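You operate a simulated robot arm through the tools that you are given. There is no shell and no other tool.

The job below is to be done with a simulated two-armed robot. You get a single attempt, and the scene is never put back.

TASK
Move the steel bar to the tool trough and shut its latches again.
Fine: open both latches to lift it out.

It is judged by the outcome, as a careful person would: the job done as asked, and still so three seconds after it is handed in. It fails if anything else is knocked over, pushed out of place, dropped, spilled or broken.

THE ROBOT
Two 7-joint arms with fingered hands on one trunk that stands fixed in place. Base frame: the origin is at the foot of the trunk, x ahead of it, y to its left, z up; the work surface is at about z = 800. Units: mm, degrees, N and s.
The left shoulder is at [50, 214, 869], the right one opposite. With the tool pointing down near the work surface each hand reaches from about 400 to 900 mm from the base axis, measured 20 degrees to its own side. Payload 3 kg a hand.
The tool frame of a hand sits at the grasp point between the pads (the TCP): z along the fingers, y along the line on which they close. The tips reach 26 mm beyond it. The gripper opens to 132 mm; its body begins 73 mm behind the TCP. The gripper is a hand of 3 fingers: y runs from the thumb to the fingers, the wrist lies at [0, 0, -229] in the tool frame, and closing takes about 1.5 s.
Orientation is that of the tool frame in the base frame, as a unit quaternion [w, x, y, z]. With the fingers straight down and closing along the base's y, the tool's x points along the base's -x, its y along +y and its z along -z.

THE INTERFACE
- The arms move only by the tool move_arm. It takes "left_moves", "right_moves" or both (then of equal length, played together; a hand with none holds still); each is a list of rows, each a list of 2 entries, a list of its own where there are three numbers: the shift along the base's x, y, z in mm, then the turn, a rotation vector about the base's x, y, z in degrees. In form: [[[dx, dy, dz], [ax, ay, az]], ...]. A call has 1 to 20 rows; each row shifts and turns the commanded pose from where the row before left it. "left_claw" and "right_claw" are, for a hand that has rows, the finger opening in mm, from 0 to 132, set as the call begins (left out, the last holds). A row lasts 0.2 s, in which the tool goes at most 50 mm and 8.6 degrees; a call with a longer step from one row to the next is refused whole, and so is a gripper value outside its range. A pose out of reach is approached as far as the arm can. The call stops where the force on the tool passes 40 N (or 10 N more than at its start, if that is more) or the arm is blocked; 0.2 s more then pass. The fingers move at their own pace (about 72 mm/s each) and stop on an object; they squeeze with about 26 N. The grip force told is the motor's: it shows also when the fingers shut on nothing. Time passes only in rows, and 0.2 s behind the last, so rows that do not move let the fingers close. It gives the time, the measured TCP pose, the force on the tool (base axes), the opening and the grip force at its end, in the units of the frame above (readings bear some noise), with the torque about the TCP (base axes, N m) and any sound that the robot's microphone picked up, and new pictures: "show" is both (left out), scene, wrist or none (wrist: the cameras of the hands that moved).
- Cameras (640 x 400 px; columns grow to the right, rows downward): "scene" is now at [18.9, -21, 1497.5]; the picture's right is [-0.27, -0.96, 0.00], its down [-0.70, 0.20, -0.68] and it looks along [0.66, -0.18, -0.73] (base axes); focal length 335 px, centre (320, 200). "left" rides on the left gripper at [-62, 3, -92] in its tool frame; the picture's right is [-0.05, -1.00, 0.00], its down [0.83, -0.04, -0.56] and it looks along [0.55, -0.03, 0.83] (tool axes); focal length 230 px, centre (320, 200). "right" rides on the right gripper at [61, 3, -92] in its tool frame; the picture's right is [-0.05, 1.00, 0.00], its down [-0.83, -0.04, -0.56] and it looks along [-0.55, -0.03, 0.83] (tool axes); focal length 230 px, centre (320, 200). There is no depth. A picture from a camera that has moved, and an enlarged one, comes with that camera's place and axes in the base frame and with its lens. The place of the scene camera against the robot may be out by one fixed shift of up to 12 mm in any direction.
- curl_fingers(finger1, finger2, thumb_bend, hand): sets how far each is bent, from 0 (flat) to 1 (curled in); at 0.3 the hand is open as for a grip, at 0.7 the pads meet at the TCP. One left out holds its place. A second passes; each finger stops where it meets its share of the squeeze, and holds until it gets a number again. A gripper value or a shape takes the hand back. It gives what a move gives, with no picture; readings hold the bend of each and the force on the fingers (four entries, about 0 where the hand has none), thumb and palm.
- set_grasp(shape, hand): the hand has 3 fingers and takes this shape, open, in about a second: jaw (thumb against the fingers, like two jaws); tri (thumb and two fingers); tip (a fingertip pinch); poke (one finger out to press); point (the index stretched); flat (the hand flat); cup (the hand cupped); fist (a fist). The gripper value then closes the fingers along that shape, each until it touches; the sizes above hold for jaw. It gives what a move gives, with no picture.
- pan_tilt(pan, tilt): turns the head with the scene camera to pan (to the left, within 86 degrees either way) and tilt (down, from -29 to 69), counted from straight ahead of the robot. It gives what a move gives, and a new picture of the scene camera.
- close_up(camera, box): a new picture of the part [left, top, right, bottom] of that camera's present view, enlarged. No time passes.
- finish_job(): hands the job in; it is judged then, once.

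Nothing tells you positions but the pictures and the camera data. Unless the task says otherwise, let go and move clear before handing in.

The tools are called by a JSON object that holds its "op" and its "data". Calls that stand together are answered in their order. move_arm: Moves the arms, as the interface text tells. Its arguments: {"type":"object","properties":{"left_moves":{"type":"array"},"left_claw":{"type":"number"},"right_moves":{"type":"array"},"right_claw":{"type":"number"},"show":{"type":"string","enum":["both","scene","wrist","none"]}},"required":[]} The other tools are called the same way: set_grasp (shape, hand) gives the hand a shape; curl_fingers (finger1, finger2, thumb_bend, hand) moves the fingers one by one; pan_tilt (pan, tilt) turns the head that bears the scene camera; close_up (camera, box) takes an enlarged picture of a part of a camera's view; finish_job () hands the job in.

At the start:

```text
t: 0.0
left_tcp_pos: [531.5, 51.1, 1129.4]
left_orientation: [0.0, 0.102, 0.995, 0.0]
left_ft_force: [-0.4, -0.6, -0.1]
left_ft_torque: [0.01, 0.01, -0.01]
left_width: 131.9
left_grip_force: 0.0
left_shape: jaw
left_bend: [0.3, 0.3, 0.3]
left_finger forces: [0.1, 0.0, 0.1, 0.0, 0.0, 0.0]
right_tcp_pos: [454.4, -278.6, 1162.5]
right_orientation: [0.0, 0.103, 0.995, 0.0]
right_ft_force: [-0.4, 0.1, -0.5]
right_ft_torque: [0.03, 0.03, 0.03]
right_width: 132.1
right_grip_force: 0.1
right_shape: jaw
right_bend: [0.3, 0.3, 0.3]
right_finger forces: [0.0, 0.0, 0.1, 0.1, 0.0, 0.0]
head pan, tilt (commanded): [-15.6, 46.9]
```

scene: 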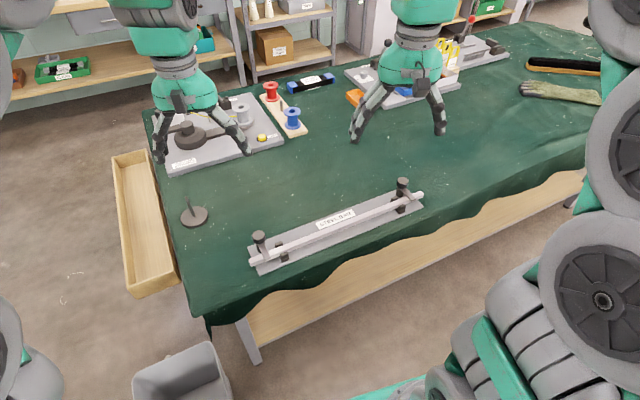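
right: 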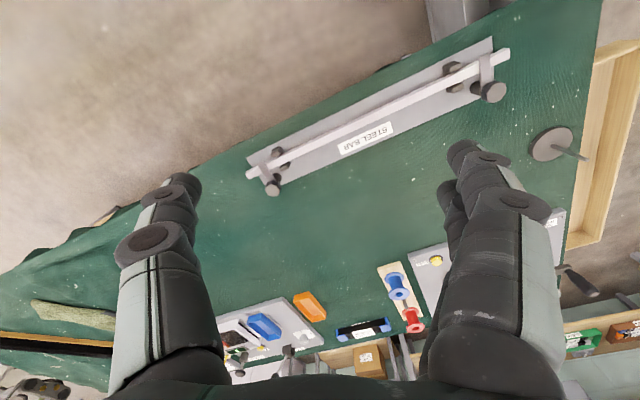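
left: 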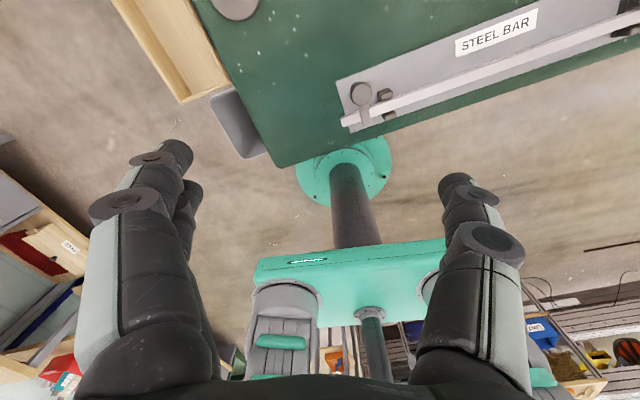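

I see a steel bar on a gray plate with two latches on dark pegs near the table's front edge, and a wooden trough at the table's left end. I'll look closer before moving.

{"op": "close_up", "data": {"camera": "scene", "box": [220, 160, 440, 297]}}

{"op": "close_up", "data": {"camera": "scene", "box": [235, 215, 315, 285]}}

{"op": "close_up", "data": {"camera": "scene", "box": [370, 165, 450, 225]}}

{"op": "close_up", "data": {"camera": "right", "box": [230, 30, 530, 220]}}

{"op": "close_up", "data": {"camera": "left", "box": [320, 0, 640, 160]}}

{"op": "close_up", "data": {"camera": "scene", "box": [100, 130, 260, 310]}}

```text
2.91 times, centred on (330, 228) of scene
camera zoom: at [18.9, -21.0, 1497.5], right [-0.27, -0.96, 0.0], down [-0.7, 0.2, -0.68], along [0.66, -0.18, -0.73], focal length 974 px, centre (291, 117)
```

zoom: 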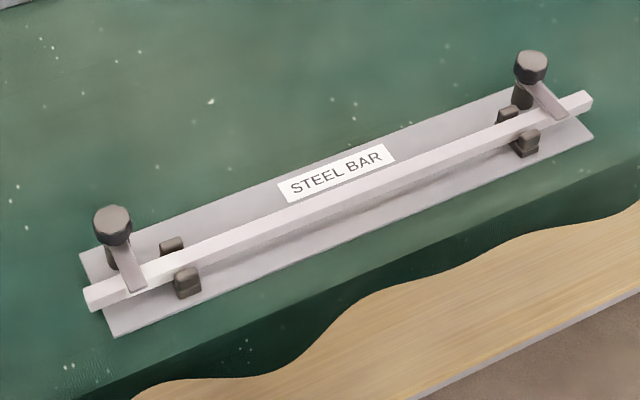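

```text
5.71 times, centred on (275, 250) of scene
camera zoom: at [18.9, -21.0, 1497.5], right [-0.27, -0.96, 0.0], down [-0.7, 0.2, -0.68], along [0.66, -0.18, -0.73], focal length 1914 px, centre (577, -86)
```

zoom: 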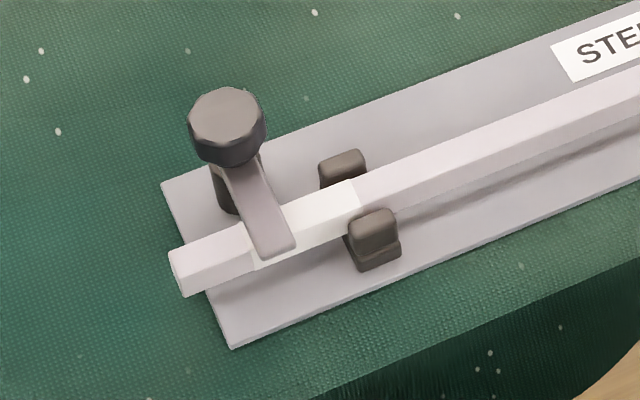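

```text
6.67 times, centred on (410, 195) of scene
camera zoom: at [18.9, -21.0, 1497.5], right [-0.27, -0.96, 0.0], down [-0.7, 0.2, -0.68], along [0.66, -0.18, -0.73], focal length 2233 px, centre (-280, 233)
```

zoom: 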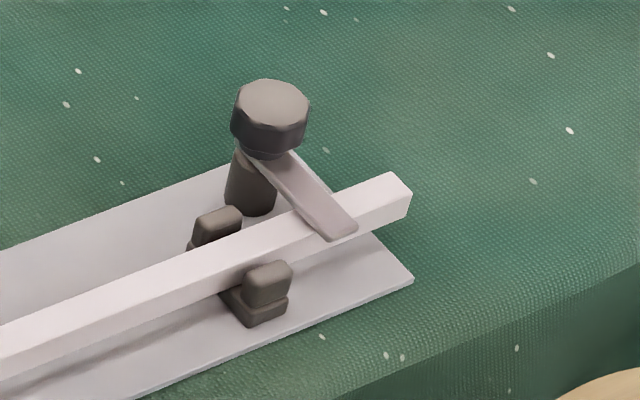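

```text
2.11 times, centred on (380, 125) of right
camera zoom: at [394.8, -262.8, 1255.9], right [0.26, 0.97, 0.0], down [0.8, -0.21, 0.56], along [0.54, -0.14, -0.83], focal length 484 px, centre (194, 358)
```

zoom: 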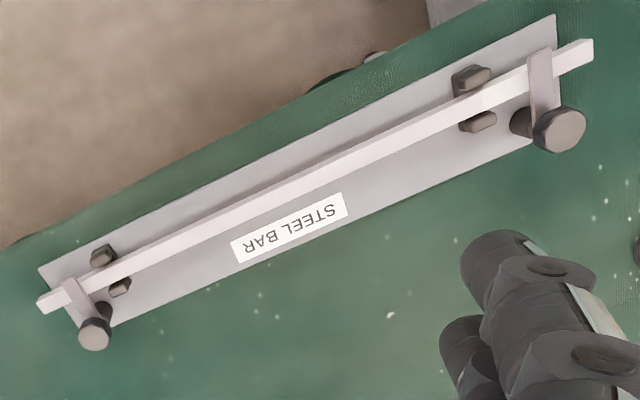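

```text
2.00 times, centred on (480, 80) of left
camera zoom: at [591.5, 42.5, 1222.8], right [-0.15, -0.99, 0.0], down [-0.82, 0.13, 0.56], along [-0.55, 0.09, -0.83], focal length 460 px, centre (0, 440)
```

zoom: 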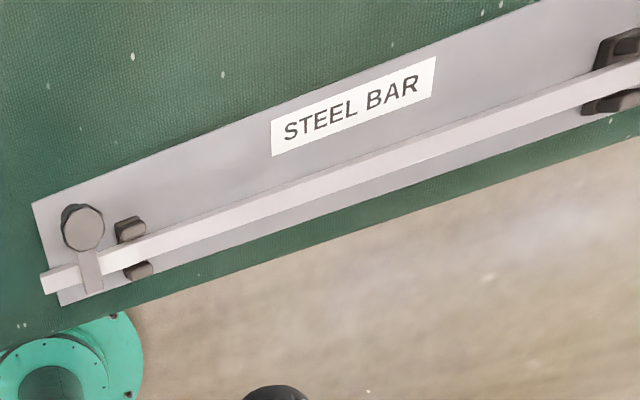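

```text
2.22 times, centred on (180, 220) of scene
camera zoom: at [18.9, -21.0, 1497.5], right [-0.27, -0.96, 0.0], down [-0.7, 0.2, -0.68], along [0.66, -0.18, -0.73], focal length 744 px, centre (631, 156)
```

zoom: 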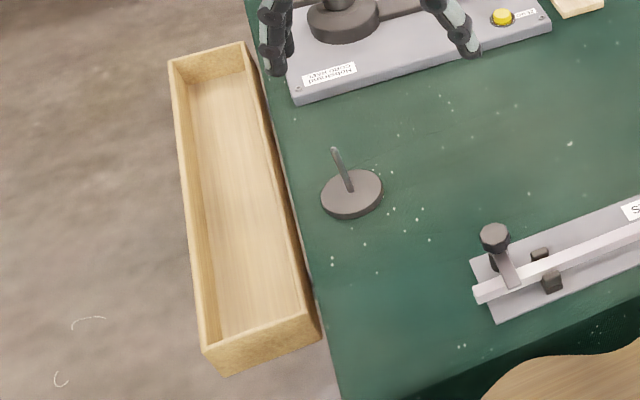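

The latches look like pivoting arms under dark knobs, at about (527,-10) and (598,-417). The bar lies across at roughly z 815–832. I'll turn the head to study the trough and the latches from a better angle.

{"op": "pan_tilt", "data": {"pan": 18, "tilt": 46}}

{"op": "close_up", "data": {"camera": "scene", "box": [240, 110, 440, 310]}}

```text
t: 1.0
left_tcp_pos: [532.6, 51.1, 1129.2]
left_orientation: [0.0, 0.102, 0.995, 0.0]
left_ft_force: [-0.5, -0.6, 0.3]
left_ft_torque: [-0.03, 0.0, 0.03]
left_width: 131.9
left_grip_force: 0.0
left_shape: jaw
left_bend: [0.3, 0.3, 0.3]
left_finger forces: [0.0, 0.0, 0.0, 0.0, 0.1, 0.1]
right_tcp_pos: [454.8, -279.2, 1163.7]
right_orientation: [0.0, 0.103, 0.995, 0.0]
right_ft_force: [0.4, 0.2, -0.6]
right_ft_torque: [-0.01, -0.03, 0.01]
right_width: 131.9
right_grip_force: 0.0
right_shape: jaw
right_bend: [0.3, 0.3, 0.3]
right_finger forces: [0.0, 0.0, 0.0, 0.0, 0.0, 0.0]
head pan, tilt (commanded): [18.0, 46.0]
camera scene: at [18.7, 25.2, 1498.8], right [0.31, -0.95, 0.0], down [-0.68, -0.22, -0.69], along [0.66, 0.21, -0.72], focal length 335 px, centre (320, 200)
```

scene: 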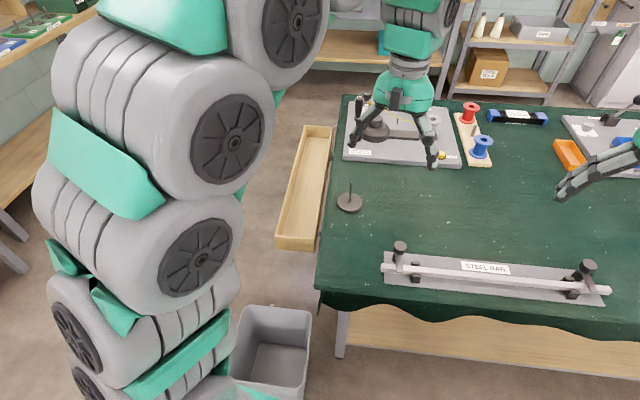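

```text
2.00 times, centred on (340, 210) of scene
camera zoom: at [18.7, 25.2, 1498.8], right [0.31, -0.95, 0.0], down [-0.68, -0.22, -0.69], along [0.66, 0.21, -0.72], focal length 670 px, centre (280, 180)
```

zoom: 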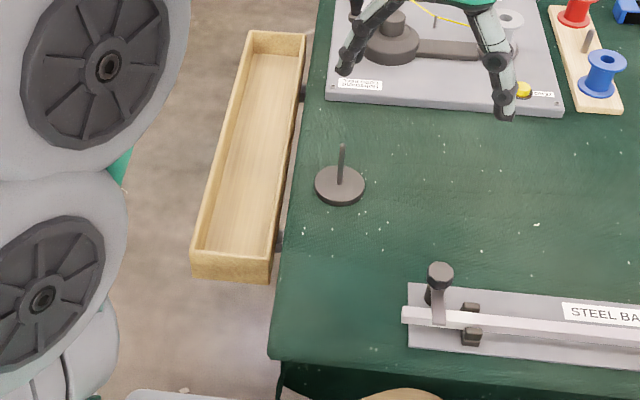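

The trough hangs on brackets along the table's left end, with its long axis running about along x. I'll look at it from the left wrist camera to fix its height.

{"op": "close_up", "data": {"camera": "left", "box": [90, 0, 290, 125]}}

{"op": "close_up", "data": {"camera": "scene", "box": [265, 110, 365, 260]}}

{"op": "close_up", "data": {"camera": "scene", "box": [340, 70, 480, 175]}}

{"op": "close_up", "data": {"camera": "scene", "box": [370, 230, 460, 310]}}

{"op": "close_up", "data": {"camera": "scene", "box": [540, 240, 630, 320]}}

```text
3.20 times, centred on (190, 62) of left
camera zoom: at [591.5, 42.5, 1222.7], right [-0.15, -0.99, 0.0], down [-0.82, 0.13, 0.56], along [-0.55, 0.09, -0.83], focal length 736 px, centre (736, 640)
```

zoom: 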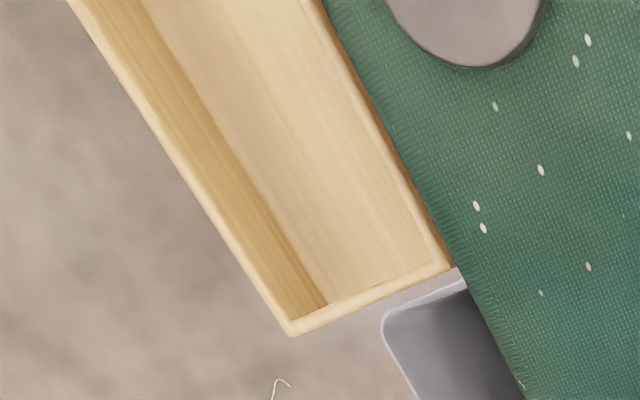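

```text
2.67 times, centred on (315, 185) of scene
camera zoom: at [18.7, 25.2, 1498.8], right [0.31, -0.95, 0.0], down [-0.68, -0.22, -0.69], along [0.66, 0.21, -0.72], focal length 893 px, centre (333, 240)
```

zoom: 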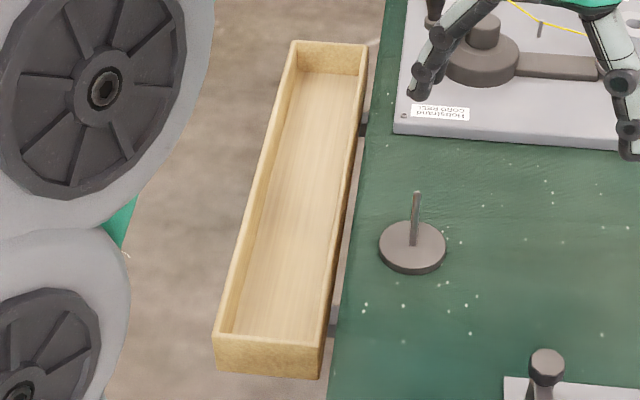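

```text
3.81 times, centred on (410, 122) of scene
camera zoom: at [18.7, 25.2, 1498.8], right [0.31, -0.95, 0.0], down [-0.68, -0.22, -0.69], along [0.66, 0.21, -0.72], focal length 1276 px, centre (-23, 495)
```

zoom: 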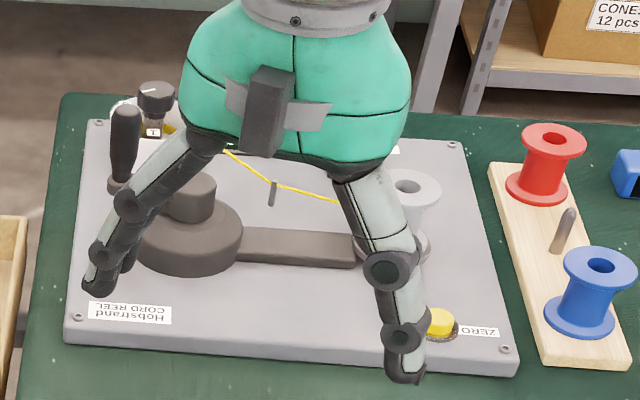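

```text
5.00 times, centred on (415, 270) of scene
camera zoom: at [18.7, 25.2, 1498.8], right [0.31, -0.95, 0.0], down [-0.68, -0.22, -0.69], along [0.66, 0.21, -0.72], focal length 1675 px, centre (-155, -150)
```

zoom: 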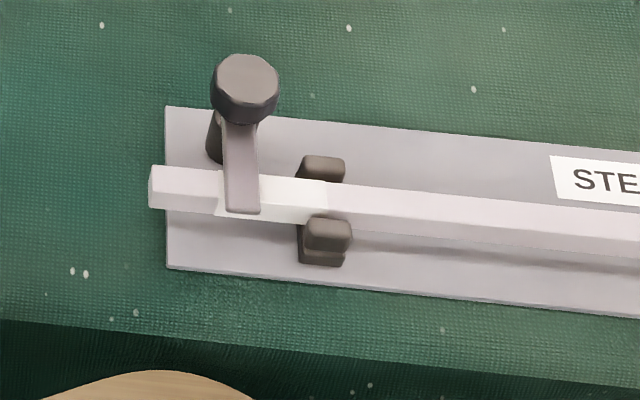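

```text
5.00 times, centred on (585, 280) of scene
camera zoom: at [18.7, 25.2, 1498.8], right [0.31, -0.95, 0.0], down [-0.68, -0.22, -0.69], along [0.66, 0.21, -0.72], focal length 1675 px, centre (-1005, -200)
```

zoom: 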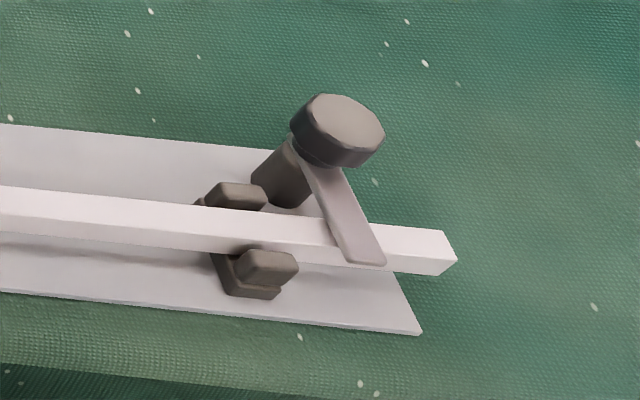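

Comparing views, the trough rim is near z 740 and its floor near 680. The trough's centre is about (828,328), with its axis 11.7° off x. I'll now bring each hand above its own latch, still well clear, to see the latches with the wrist cameras.

{"op": "move_arm", "data": {"left_moves": [[[-1, -10, -20], [0, 0, 0]], [[-1, -10, -20], [0, 0, 0]], [[-1, -10, -20], [0, 0, 0]], [[-1, -10, -20], [0, 0, 0]], [[-1, -10, -20], [0, 0, 0]], [[-1, -10, -20], [0, 0, 0]]], "right_moves": [[[24, -23, -25], [0, 0, 0]], [[24, -23, -25], [0, 0, 0]], [[24, -23, -25], [0, 0, 0]], [[24, -23, -25], [0, 0, 0]], [[24, -23, -25], [0, 0, 0]], [[24, -23, -25], [0, 0, 0]]], "show": "both"}}

```text
t: 2.4
left_tcp_pos: [524.7, -10.3, 1010.3]
left_orientation: [0.0, 0.103, 0.995, 0.0]
left_ft_force: [-0.1, 0.4, 0.1]
left_ft_torque: [-0.02, 0.01, -0.01]
left_width: 131.7
left_grip_force: 0.1
left_shape: jaw
left_bend: [0.3, 0.3, 0.3]
left_finger forces: [0.0, 0.1, 0.1, 0.0, 0.1, 0.0]
right_tcp_pos: [597.9, -417.1, 1011.7]
right_orientation: [-0.001, 0.103, 0.995, 0.001]
right_ft_force: [1.2, -0.5, 0.3]
right_ft_torque: [0.01, 0.01, -0.01]
right_width: 131.8
right_grip_force: 0.1
right_shape: jaw
right_bend: [0.3, 0.3, 0.3]
right_finger forces: [0.1, 0.0, 0.0, 0.1, 0.0, 0.0]
head pan, tilt (commanded): [18.0, 46.0]
camera scene: at [18.8, 25.2, 1498.8], right [0.31, -0.95, 0.0], down [-0.68, -0.22, -0.69], along [0.66, 0.21, -0.72], focal length 335 px, centre (320, 200)
camera right: at [538.1, -400.3, 1105.0], right [0.25, 0.97, 0.0], down [0.8, -0.21, 0.56], along [0.54, -0.14, -0.83], focal length 230 px, centre (320, 200)
camera left: at [585.6, -17.9, 1102.9], right [-0.15, -0.99, 0.0], down [-0.82, 0.13, 0.56], along [-0.55, 0.08, -0.83], focal length 230 px, centre (320, 200)
```

scene: 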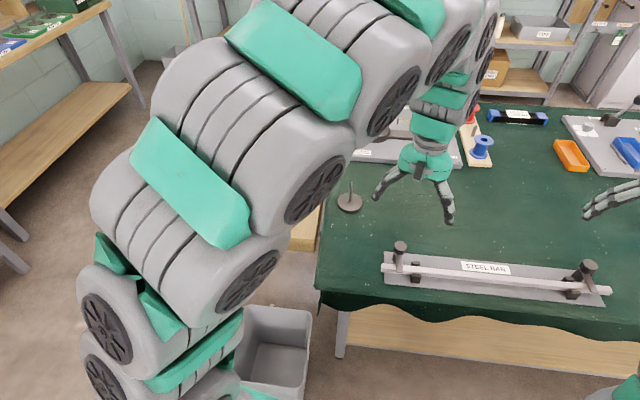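
right: 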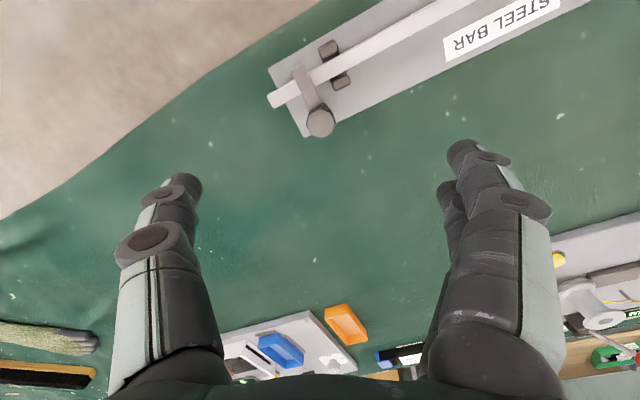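
left: 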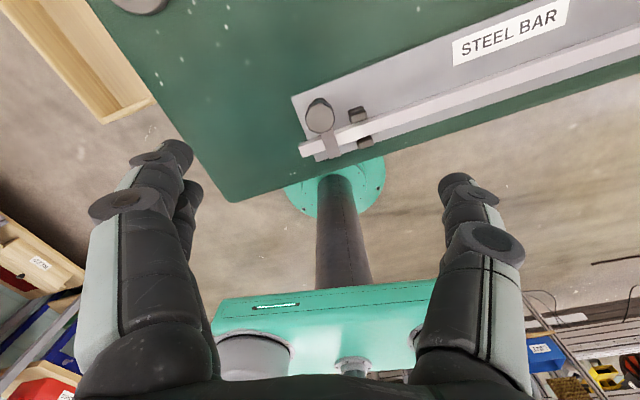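

Both hands are above their latches. I'll take enlarged views of each latch to get its construction and measure it.

{"op": "close_up", "data": {"camera": "left", "box": [270, 70, 430, 170]}}

{"op": "close_up", "data": {"camera": "right", "box": [240, 30, 400, 150]}}

{"op": "close_up", "data": {"camera": "scene", "box": [360, 130, 480, 230]}}

```text
4.00 times, centred on (350, 120) of left
camera zoom: at [585.6, -17.9, 1102.9], right [-0.15, -0.99, 0.0], down [-0.82, 0.13, 0.56], along [-0.55, 0.08, -0.83], focal length 920 px, centre (200, 520)
```

zoom: 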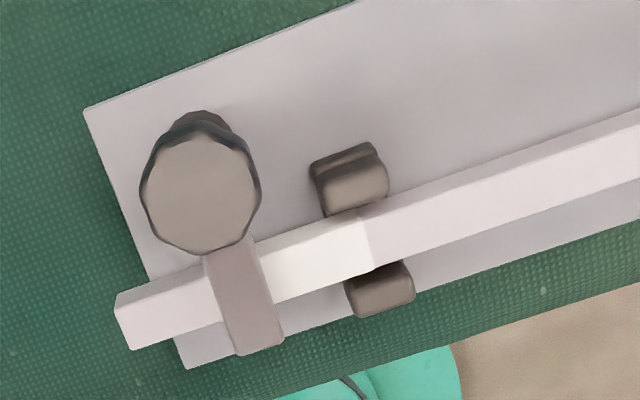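

```text
3.33 times, centred on (320, 90) of right
camera zoom: at [538.1, -400.3, 1105.0], right [0.25, 0.97, 0.0], down [0.8, -0.21, 0.56], along [0.54, -0.14, -0.83], focal length 767 px, centre (320, 567)
```

zoom: 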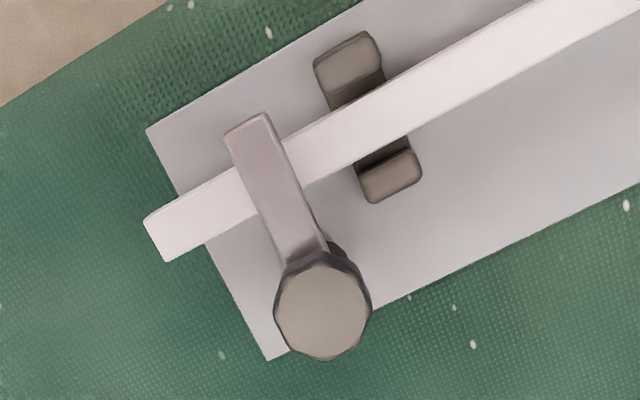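

```text
4.00 times, centred on (420, 180) of scene
camera zoom: at [18.8, 25.2, 1498.8], right [0.31, -0.95, 0.0], down [-0.68, -0.22, -0.69], along [0.66, 0.21, -0.72], focal length 1340 px, centre (-80, 280)
```

zoom: 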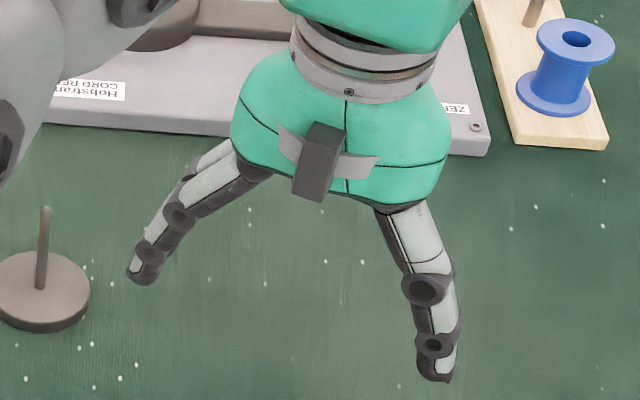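

Each latch is a flat arm under a 30 mm knob that turns on a vertical post about 37 mm behind the bar. I estimate the knob top at z≈855. I'll start with the left latch, lowering the left hand over its knob with the fingers partly closed.

{"op": "move_arm", "data": {"left_moves": [[[1, 0, -20], [0, 0, 0]], [[1, 1, -20], [0, 0, 0]], [[0, 0, -20], [0, 0, 0]], [[0, 0, -20], [0, 0, 0]], [[0, 0, -20], [0, 0, 0]], [[0, 0, 0], [0, 0, 0]]], "left_claw": 70, "show": "both"}}

{"op": "close_up", "data": {"camera": "left", "box": [220, 80, 420, 205]}}

{"op": "close_up", "data": {"camera": "scene", "box": [360, 190, 480, 290]}}

```text
t: 3.8
left_tcp_pos: [526.4, -8.1, 910.4]
left_orientation: [0.0, 0.103, 0.995, 0.0]
left_ft_force: [-0.1, 0.1, 0.5]
left_ft_torque: [0.0, -0.04, -0.01]
left_width: 70.5
left_grip_force: 0.2
left_shape: jaw
left_bend: [0.72, 0.72, 0.7]
left_finger forces: [0.0, 0.0, 0.0, 0.0, 0.1, 0.0]
right_tcp_pos: [596.7, -415.6, 1013.7]
right_orientation: [0.0, 0.103, 0.995, 0.0]
right_ft_force: [-0.1, 1.0, 0.4]
right_ft_torque: [0.01, -0.02, 0.01]
right_width: 131.9
right_grip_force: 0.0
right_shape: jaw
right_bend: [0.3, 0.3, 0.3]
right_finger forces: [0.0, 0.1, 0.1, 0.0, 0.0, 0.1]
head pan, tilt (commanded): [18.0, 46.0]
camera scene: at [18.7, 25.3, 1498.8], right [0.31, -0.95, 0.0], down [-0.68, -0.22, -0.69], along [0.66, 0.21, -0.72], focal length 335 px, centre (320, 200)
camera left: at [587.4, -16.4, 1003.5], right [-0.15, -0.99, 0.0], down [-0.82, 0.13, 0.56], along [-0.55, 0.09, -0.83], focal length 230 px, centre (320, 200)
```

scene: 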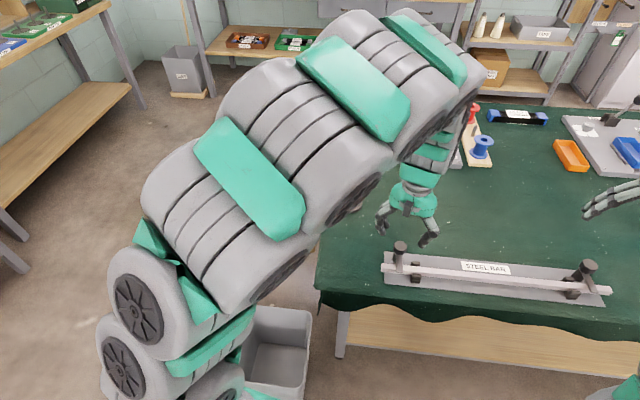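
left: 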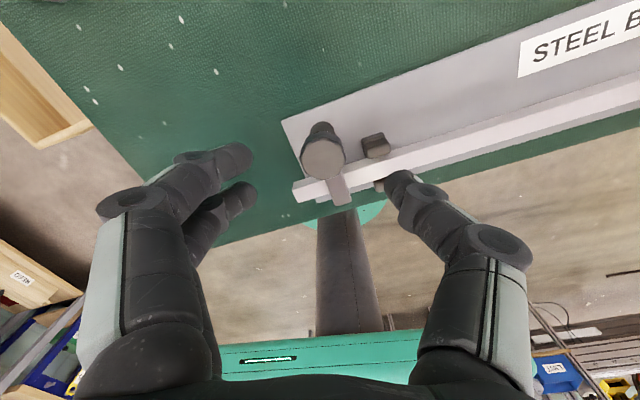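

```text
3.20 times, centred on (320, 142) of left
camera zoom: at [587.4, -16.4, 1003.5], right [-0.15, -0.99, 0.0], down [-0.82, 0.13, 0.56], along [-0.55, 0.09, -0.83], focal length 736 px, centre (320, 384)
```

zoom: 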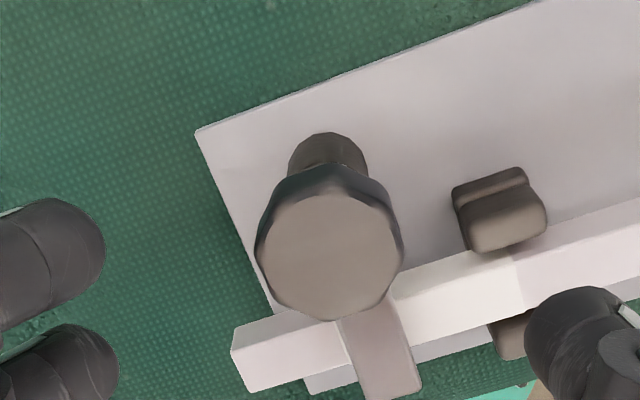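

```text
4.00 times, centred on (420, 240) of scene
camera zoom: at [18.7, 25.3, 1498.8], right [0.31, -0.95, 0.0], down [-0.68, -0.22, -0.69], along [0.66, 0.21, -0.72], focal length 1340 px, centre (-80, 40)
```

zoom: 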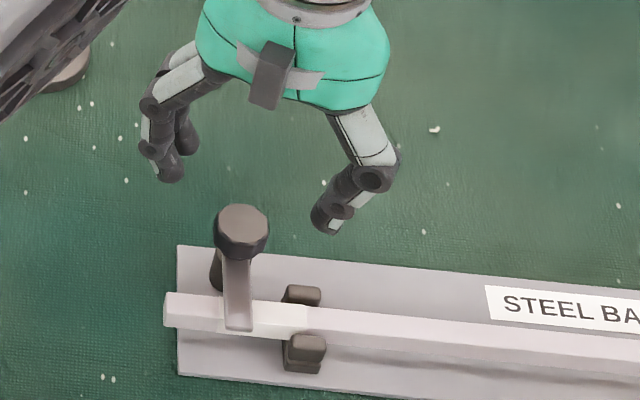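

The hand is centred on the knob, which I now put at about (524.5,-8.5) with its top near 857. I'll go down in two steps, watching force, so the fingertips end beside the knob but above the bar.

{"op": "move_arm", "data": {"left_moves": [[[-1, 0, -13], [0, 0, 0]], [[0, 0, -12], [0, 0, 0]], [[0, 0, 0], [0, 0, 0]]], "show": "wrist"}}

{"op": "close_up", "data": {"camera": "scene", "box": [370, 200, 460, 290]}}

```text
t: 4.6
left_tcp_pos: [527.5, -9.3, 885.4]
left_orientation: [0.0, 0.102, 0.995, 0.0]
left_ft_force: [0.8, 0.1, 0.8]
left_ft_torque: [-0.02, -0.02, -0.03]
left_width: 70.6
left_grip_force: 0.1
left_shape: jaw
left_bend: [0.72, 0.72, 0.7]
left_finger forces: [0.1, 0.1, 0.0, 0.0, 0.0, 0.0]
right_tcp_pos: [596.2, -416.4, 1013.4]
right_orientation: [0.0, 0.103, 0.995, 0.0]
right_ft_force: [0.7, -0.2, 0.3]
right_ft_torque: [0.03, 0.02, -0.03]
right_width: 131.6
right_grip_force: 0.0
right_shape: jaw
right_bend: [0.3, 0.3, 0.3]
right_finger forces: [0.1, 0.1, 0.1, 0.0, 0.0, 0.0]
head pan, tilt (commanded): [18.0, 46.0]
camera left: at [587.0, -17.0, 978.3], right [-0.15, -0.99, 0.0], down [-0.82, 0.13, 0.56], along [-0.55, 0.09, -0.83], focal length 230 px, centre (320, 200)
```

left: 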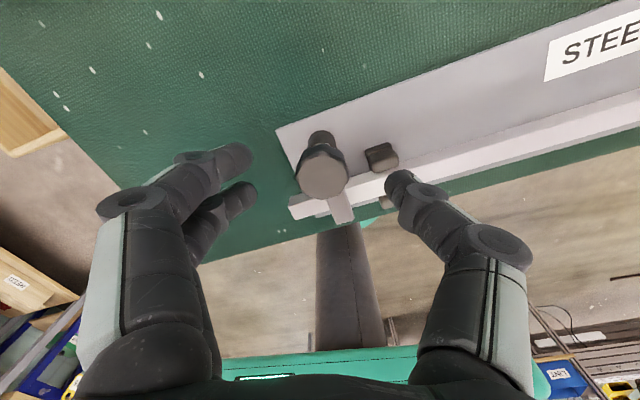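

```text
4.44 times, centred on (415, 245) of scene
camera zoom: at [18.7, 25.3, 1498.8], right [0.31, -0.95, 0.0], down [-0.68, -0.22, -0.69], along [0.66, 0.21, -0.72], focal length 1489 px, centre (-102, 0)
```

zoom: 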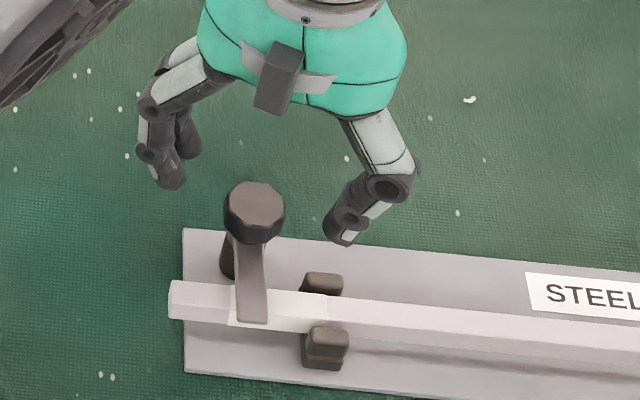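

The fingertips are now about level with the top of the knob. I'll go down another 14 mm and then close on the knob.

{"op": "move_arm", "data": {"left_moves": [[[-1, 0, -7], [0, 0, 0]], [[0, 0, -7], [0, 0, 0]], [[0, 0, 0], [0, 0, 0]]], "show": "wrist"}}

{"op": "close_up", "data": {"camera": "scene", "box": [370, 200, 460, 290]}}

{"op": "close_up", "data": {"camera": "left", "box": [220, 110, 420, 235]}}

```text
t: 5.4
left_tcp_pos: [524.5, -8.1, 870.5]
left_orientation: [0.001, 0.103, 0.995, 0.0]
left_ft_force: [-0.9, 0.8, -0.5]
left_ft_torque: [0.03, 0.02, -0.01]
left_width: 70.6
left_grip_force: 0.1
left_shape: jaw
left_bend: [0.72, 0.72, 0.7]
left_finger forces: [0.0, 0.1, 0.0, 0.0, 0.0, 0.0]
right_tcp_pos: [598.1, -415.5, 1012.9]
right_orientation: [0.001, 0.102, 0.995, 0.0]
right_ft_force: [-0.1, 0.0, -0.7]
right_ft_torque: [0.01, -0.01, -0.01]
right_width: 131.9
right_grip_force: 0.1
right_shape: jaw
right_bend: [0.3, 0.3, 0.3]
right_finger forces: [0.1, 0.0, 0.0, 0.0, 0.0, 0.0]
head pan, tilt (commanded): [18.0, 46.0]
camera left: at [585.7, -16.6, 963.7], right [-0.15, -0.99, 0.0], down [-0.82, 0.13, 0.56], along [-0.55, 0.09, -0.83], focal length 230 px, centre (320, 200)
```

left: 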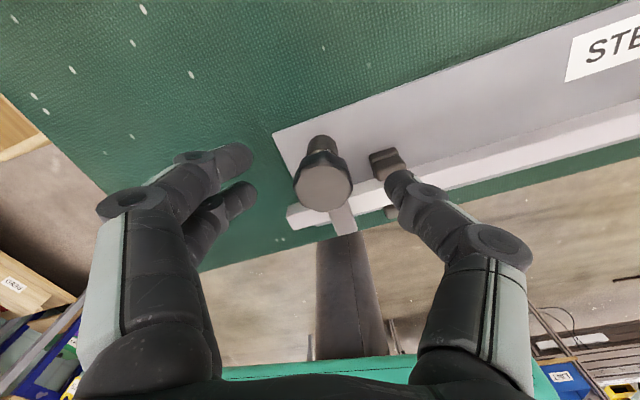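

```text
4.44 times, centred on (415, 245) of scene
camera zoom: at [18.7, 25.3, 1498.8], right [0.31, -0.95, 0.0], down [-0.68, -0.22, -0.69], along [0.66, 0.21, -0.72], focal length 1489 px, centre (-102, 0)
```

zoom: 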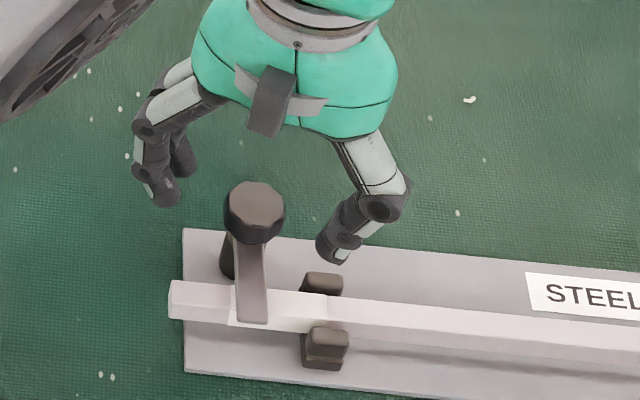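

```text
3.20 times, centred on (320, 172) of left
camera zoom: at [585.7, -16.6, 963.7], right [-0.15, -0.99, 0.0], down [-0.82, 0.13, 0.56], along [-0.55, 0.09, -0.83], focal length 736 px, centre (320, 288)
```

zoom: 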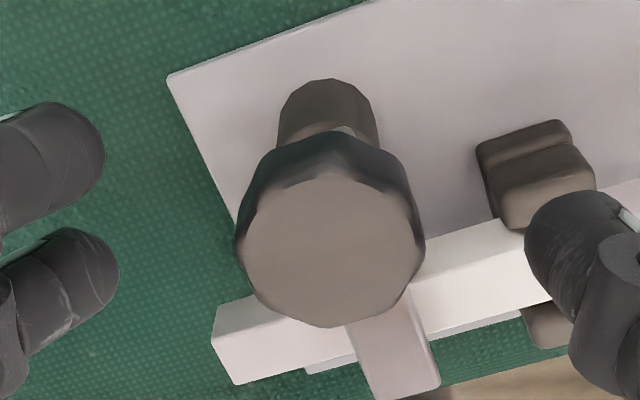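

The fingertips now overlap the knob. I'll go 4 mm lower and close the left hand on it.

{"op": "move_arm", "data": {"left_moves": [[[-1, 0, -4], [0, 0, 0]], [[0, 0, 0], [0, 0, 0]], [[0, 0, 0], [0, 0, 0]], [[0, 0, 0], [0, 0, 0]], [[0, 0, 0], [0, 0, 0]], [[0, 0, 0], [0, 0, 0]], [[0, 0, 0], [0, 0, 0]]], "left_claw": 0, "show": "wrist"}}

{"op": "close_up", "data": {"camera": "scene", "box": [370, 200, 460, 290]}}

{"op": "close_up", "data": {"camera": "left", "box": [220, 110, 420, 235]}}

```text
t: 7.0
left_tcp_pos: [524.6, -6.9, 865.5]
left_orientation: [0.0, 0.103, 0.995, 0.0]
left_ft_force: [-2.0, -0.1, -4.9]
left_ft_torque: [0.03, 0.02, 0.04]
left_width: 21.8
left_grip_force: 26.1
left_shape: jaw
left_bend: [0.72, 0.72, 0.7]
left_finger forces: [11.6, 11.8, 0.1, 0.0, 23.1, 0.0]
right_tcp_pos: [598.4, -416.9, 1012.0]
right_orientation: [-0.001, 0.103, 0.995, 0.0]
right_ft_force: [0.2, -0.3, -0.6]
right_ft_torque: [-0.02, -0.02, -0.05]
right_width: 132.0
right_grip_force: 0.1
right_shape: jaw
right_bend: [0.3, 0.3, 0.3]
right_finger forces: [0.2, 0.1, 0.0, 0.1, 0.0, 0.0]
head pan, tilt (commanded): [18.0, 46.0]
camera left: at [584.9, -16.3, 959.6], right [-0.15, -0.99, 0.0], down [-0.82, 0.13, 0.56], along [-0.55, 0.09, -0.83], focal length 230 px, centre (320, 200)
```

left: 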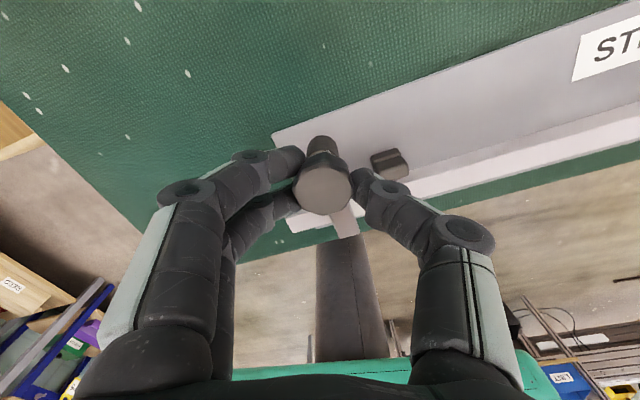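

```text
4.44 times, centred on (415, 245) of scene
camera zoom: at [18.7, 25.3, 1498.8], right [0.31, -0.95, 0.0], down [-0.68, -0.22, -0.69], along [0.66, 0.21, -0.72], focal length 1489 px, centre (-102, 0)
```

zoom: 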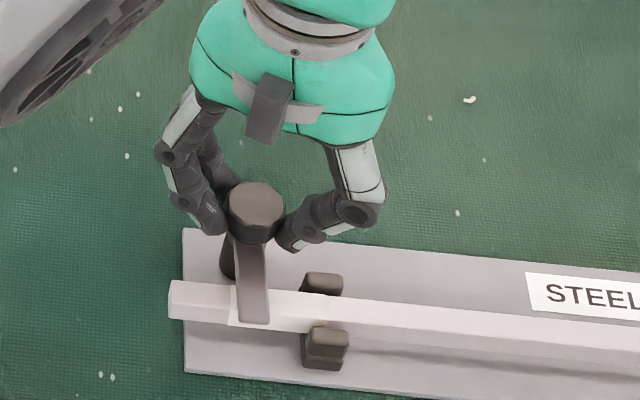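

```text
3.20 times, centred on (320, 172) of left
camera zoom: at [584.9, -16.3, 959.6], right [-0.15, -0.99, 0.0], down [-0.82, 0.13, 0.56], along [-0.55, 0.09, -0.83], focal length 736 px, centre (320, 288)
```

zoom: 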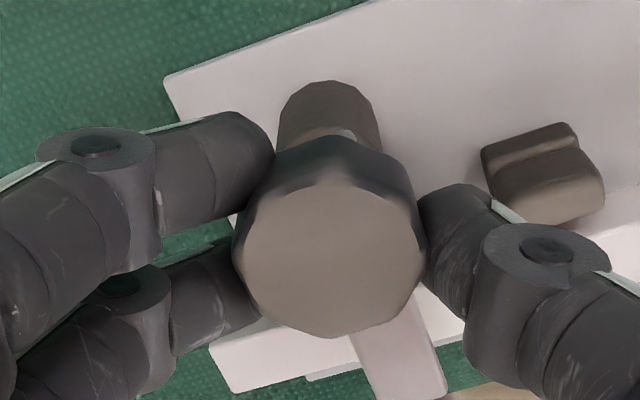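

The grip on the knob is balanced, with finger forces of 11.6 and 11.8 N against 23.1 N on the thumb. I'll try a small clockwise turn, swinging the arm outward, and watch the torque.

{"op": "move_arm", "data": {"left_moves": [[[0, 0, 0], [0, 0, -4]], [[0, 0, 0], [0, 0, -4]], [[0, 0, 0], [0, 0, 0]]], "show": "wrist"}}

{"op": "close_up", "data": {"camera": "scene", "box": [370, 200, 460, 290]}}

```text
t: 7.8
left_tcp_pos: [524.5, -7.6, 867.5]
left_orientation: [-0.001, 0.172, 0.985, 0.0]
left_ft_force: [2.3, 1.5, -4.5]
left_ft_torque: [0.03, -0.05, 0.44]
left_width: 21.2
left_grip_force: 25.7
left_shape: jaw
left_bend: [0.72, 0.72, 0.7]
left_finger forces: [11.8, 15.8, 0.0, 0.1, 22.0, 0.1]
right_tcp_pos: [597.4, -416.2, 1012.5]
right_orientation: [0.001, 0.104, 0.995, 0.0]
right_ft_force: [-0.4, -0.6, 1.3]
right_ft_torque: [0.01, 0.0, -0.01]
right_width: 132.0
right_grip_force: 0.1
right_shape: jaw
right_bend: [0.3, 0.3, 0.3]
right_finger forces: [0.0, 0.0, 0.0, 0.0, 0.0, 0.0]
head pan, tilt (commanded): [18.0, 46.0]
camera left: at [582.5, -24.4, 959.7], right [-0.29, -0.96, 0.0], down [-0.8, 0.24, 0.56], along [-0.53, 0.16, -0.83], focal length 230 px, centre (320, 200)
```

left: 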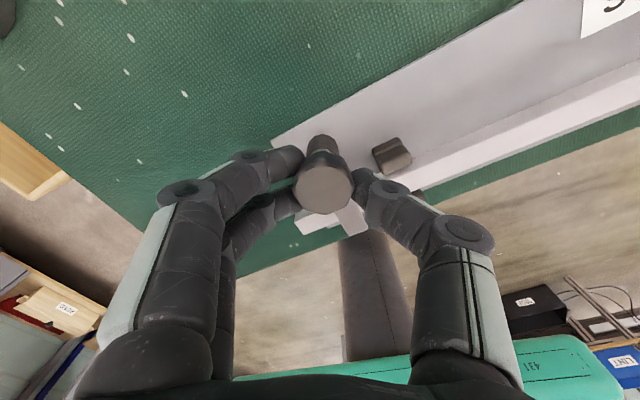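

```text
4.44 times, centred on (415, 245) of scene
camera zoom: at [18.7, 25.3, 1498.8], right [0.31, -0.95, 0.0], down [-0.68, -0.22, -0.69], along [0.66, 0.21, -0.72], focal length 1489 px, centre (-102, 0)
```

zoom: 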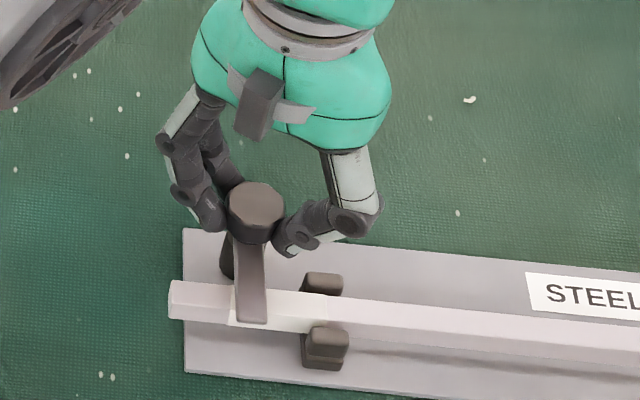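

The arm didn't swing with that clockwise turn. The torque rose to 0.44 N m, so it slipped or is stopped that way. I'll try counter-clockwise.

{"op": "move_arm", "data": {"left_moves": [[[0, 0, 0], [0, 0, 4]], [[0, 0, 0], [0, 0, 4]], [[0, 0, 0], [0, 0, 4]], [[0, 0, 0], [0, 0, 4]], [[0, 0, 0], [0, 0, 0]]], "show": "wrist"}}

{"op": "close_up", "data": {"camera": "scene", "box": [370, 200, 460, 290]}}

{"op": "close_up", "data": {"camera": "left", "box": [220, 110, 420, 235]}}

```text
t: 9.0
left_tcp_pos: [523.4, -7.4, 867.4]
left_orientation: [-0.002, 0.033, 0.999, -0.001]
left_ft_force: [-4.1, -1.7, -2.1]
left_ft_torque: [-0.01, 0.07, -0.04]
left_width: 21.2
left_grip_force: 25.8
left_shape: jaw
left_bend: [0.72, 0.72, 0.7]
left_finger forces: [11.4, 13.3, 0.0, 0.1, 25.6, 0.0]
right_tcp_pos: [597.9, -415.7, 1012.2]
right_orientation: [0.0, 0.103, 0.995, 0.0]
right_ft_force: [0.7, 1.1, -0.3]
right_ft_torque: [0.01, 0.05, 0.03]
right_width: 132.0
right_grip_force: 0.1
right_shape: jaw
right_bend: [0.3, 0.3, 0.3]
right_finger forces: [0.0, 0.0, 0.1, 0.0, 0.0, 0.0]
head pan, tilt (commanded): [18.0, 46.0]
camera left: at [585.1, -7.5, 959.6], right [-0.01, -1.0, 0.0], down [-0.83, 0.01, 0.56], along [-0.56, 0.01, -0.83], focal length 230 px, centre (320, 200)
```

left: 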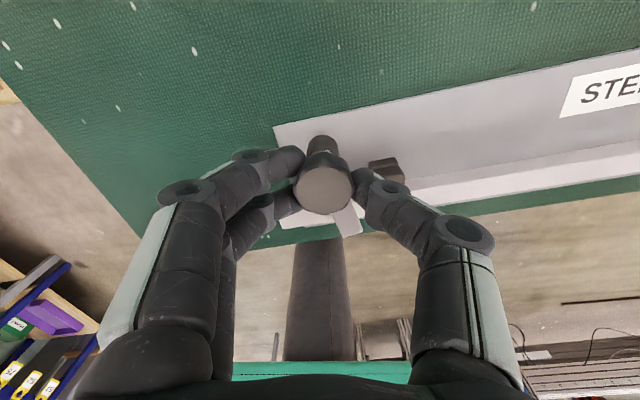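

```text
4.44 times, centred on (415, 245) of scene
camera zoom: at [18.6, 25.2, 1498.8], right [0.31, -0.95, 0.0], down [-0.68, -0.22, -0.69], along [0.66, 0.21, -0.72], focal length 1489 px, centre (-102, 0)
```

zoom: 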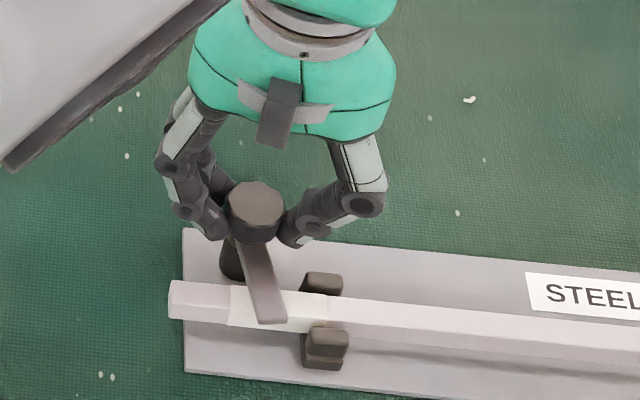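

```text
3.20 times, centred on (320, 172) of left
camera zoom: at [585.1, -7.5, 959.6], right [-0.01, -1.0, 0.0], down [-0.83, 0.01, 0.56], along [-0.56, 0.01, -0.83], focal length 736 px, centre (320, 288)
```

zoom: 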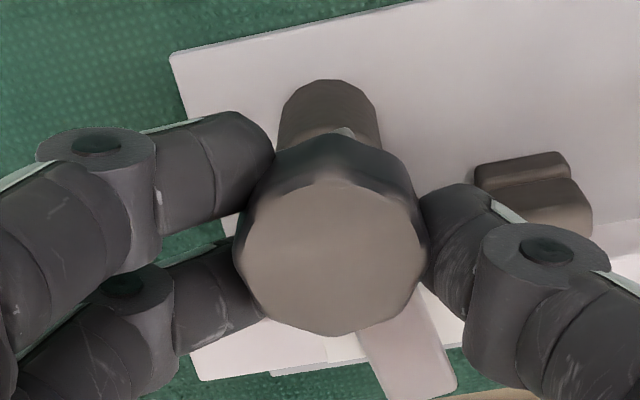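

Counter-clockwise works: the latch arm follows with almost no torque. I'll carry on that way in two stages.

{"op": "move_arm", "data": {"left_moves": [[[0, 0, 0], [0, 0, 5]], [[0, 0, 0], [0, 0, 5]], [[0, 0, 0], [0, 0, 5]], [[0, 0, 0], [0, 0, 5]], [[0, 0, 0], [0, 0, 5]], [[0, 0, 0], [0, 0, 5]], [[0, 0, 0], [0, 0, 5]], [[0, 0, 0], [0, 0, 5]], [[0, 0, 0], [0, 0, 0]]], "show": "wrist"}}

{"op": "close_up", "data": {"camera": "scene", "box": [370, 200, 460, 290]}}

```text
t: 11.0
left_tcp_pos: [522.5, -9.1, 867.9]
left_orientation: [-0.001, -0.31, 0.951, -0.001]
left_ft_force: [-13.3, -10.8, -4.6]
left_ft_torque: [-0.19, 0.24, 0.0]
left_width: 21.1
left_grip_force: 26.4
left_shape: jaw
left_bend: [0.72, 0.72, 0.7]
left_finger forces: [10.3, 16.9, 0.0, 0.0, 25.9, 0.0]
right_tcp_pos: [598.0, -415.6, 1013.9]
right_orientation: [0.001, 0.103, 0.995, 0.0]
right_ft_force: [0.6, -0.2, -0.7]
right_ft_torque: [-0.02, 0.03, 0.02]
right_width: 132.0
right_grip_force: 0.2
right_shape: jaw
right_bend: [0.3, 0.3, 0.3]
right_finger forces: [0.0, 0.0, 0.1, 0.1, 0.0, 0.1]
head pan, tilt (commanded): [18.0, 46.0]
camera left: at [570.7, 31.6, 959.7], right [0.63, -0.77, 0.0], down [-0.64, -0.53, 0.56], along [-0.43, -0.35, -0.83], focal length 230 px, centre (320, 200)
```

left: 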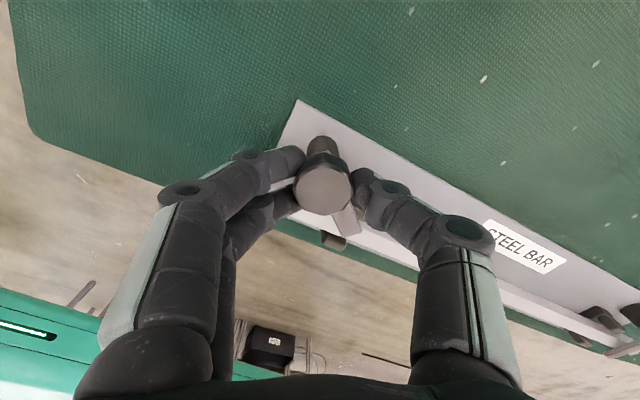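

```text
4.44 times, centred on (415, 245) of scene
camera zoom: at [18.5, 25.1, 1498.8], right [0.31, -0.95, 0.0], down [-0.68, -0.22, -0.69], along [0.66, 0.21, -0.72], focal length 1489 px, centre (-102, 0)
```

zoom: 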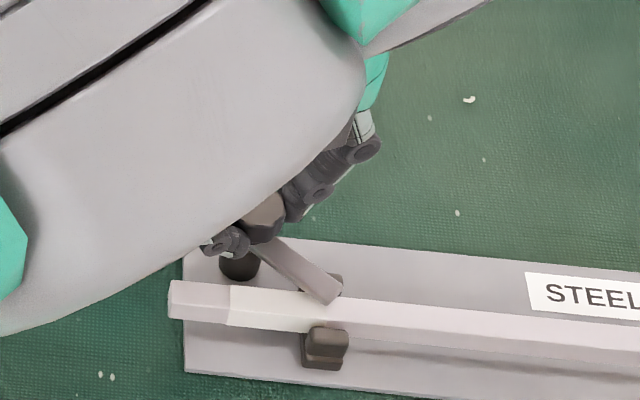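

The latch is about halfway, at 48°. A little side load is building on the hand, so I'll ease the position by 2 mm as I continue turning.

{"op": "move_arm", "data": {"left_moves": [[[-1, -1, 0], [0, 0, 4]], [[-1, -0.6, 0], [0, 0, 4]], [[0, 0, 0], [0, 0, 5]], [[0, 0, 0], [0, 0, 5]], [[0, 0, 0], [0, 0, 0]]], "show": "wrist"}}

{"op": "close_up", "data": {"camera": "scene", "box": [370, 200, 460, 290]}}

```text
t: 12.2
left_tcp_pos: [523.0, -10.3, 867.2]
left_orientation: [0.002, -0.457, 0.89, 0.0]
left_ft_force: [3.9, 2.6, -3.5]
left_ft_torque: [0.07, -0.09, -0.01]
left_width: 21.2
left_grip_force: 26.1
left_shape: jaw
left_bend: [0.72, 0.72, 0.7]
left_finger forces: [14.3, 11.3, 0.1, 0.0, 24.8, 0.0]
right_tcp_pos: [596.6, -416.6, 1011.9]
right_orientation: [0.0, 0.103, 0.995, 0.0]
right_ft_force: [0.1, 0.2, -0.2]
right_ft_torque: [-0.04, -0.01, 0.02]
right_width: 131.8
right_grip_force: 0.0
right_shape: jaw
right_bend: [0.3, 0.3, 0.3]
right_finger forces: [0.0, 0.0, 0.1, 0.0, 0.0, 0.1]
head pan, tilt (commanded): [18.0, 46.0]
camera left: at [555.2, 43.2, 959.8], right [0.84, -0.54, 0.0], down [-0.45, -0.7, 0.55], along [-0.3, -0.47, -0.83], focal length 230 px, centre (320, 200)
```

left: 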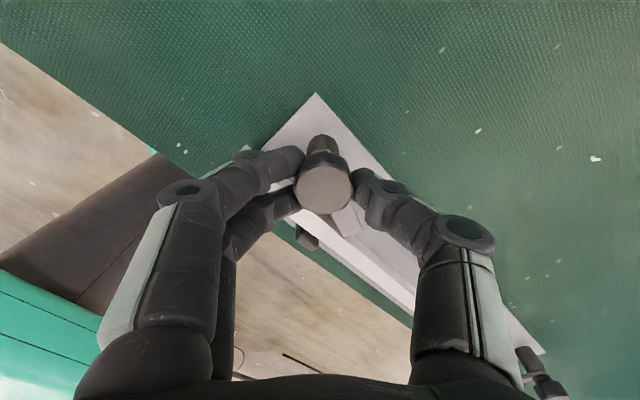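

```text
4.44 times, centred on (415, 245) of scene
camera zoom: at [18.8, 25.3, 1498.8], right [0.31, -0.95, 0.0], down [-0.68, -0.22, -0.69], along [0.66, 0.21, -0.72], focal length 1489 px, centre (-102, 0)
```

zoom: 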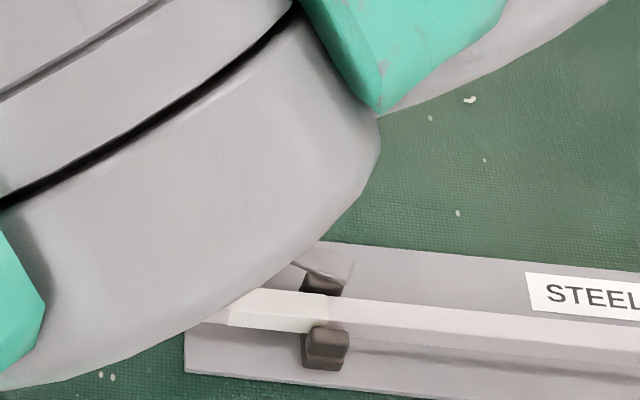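

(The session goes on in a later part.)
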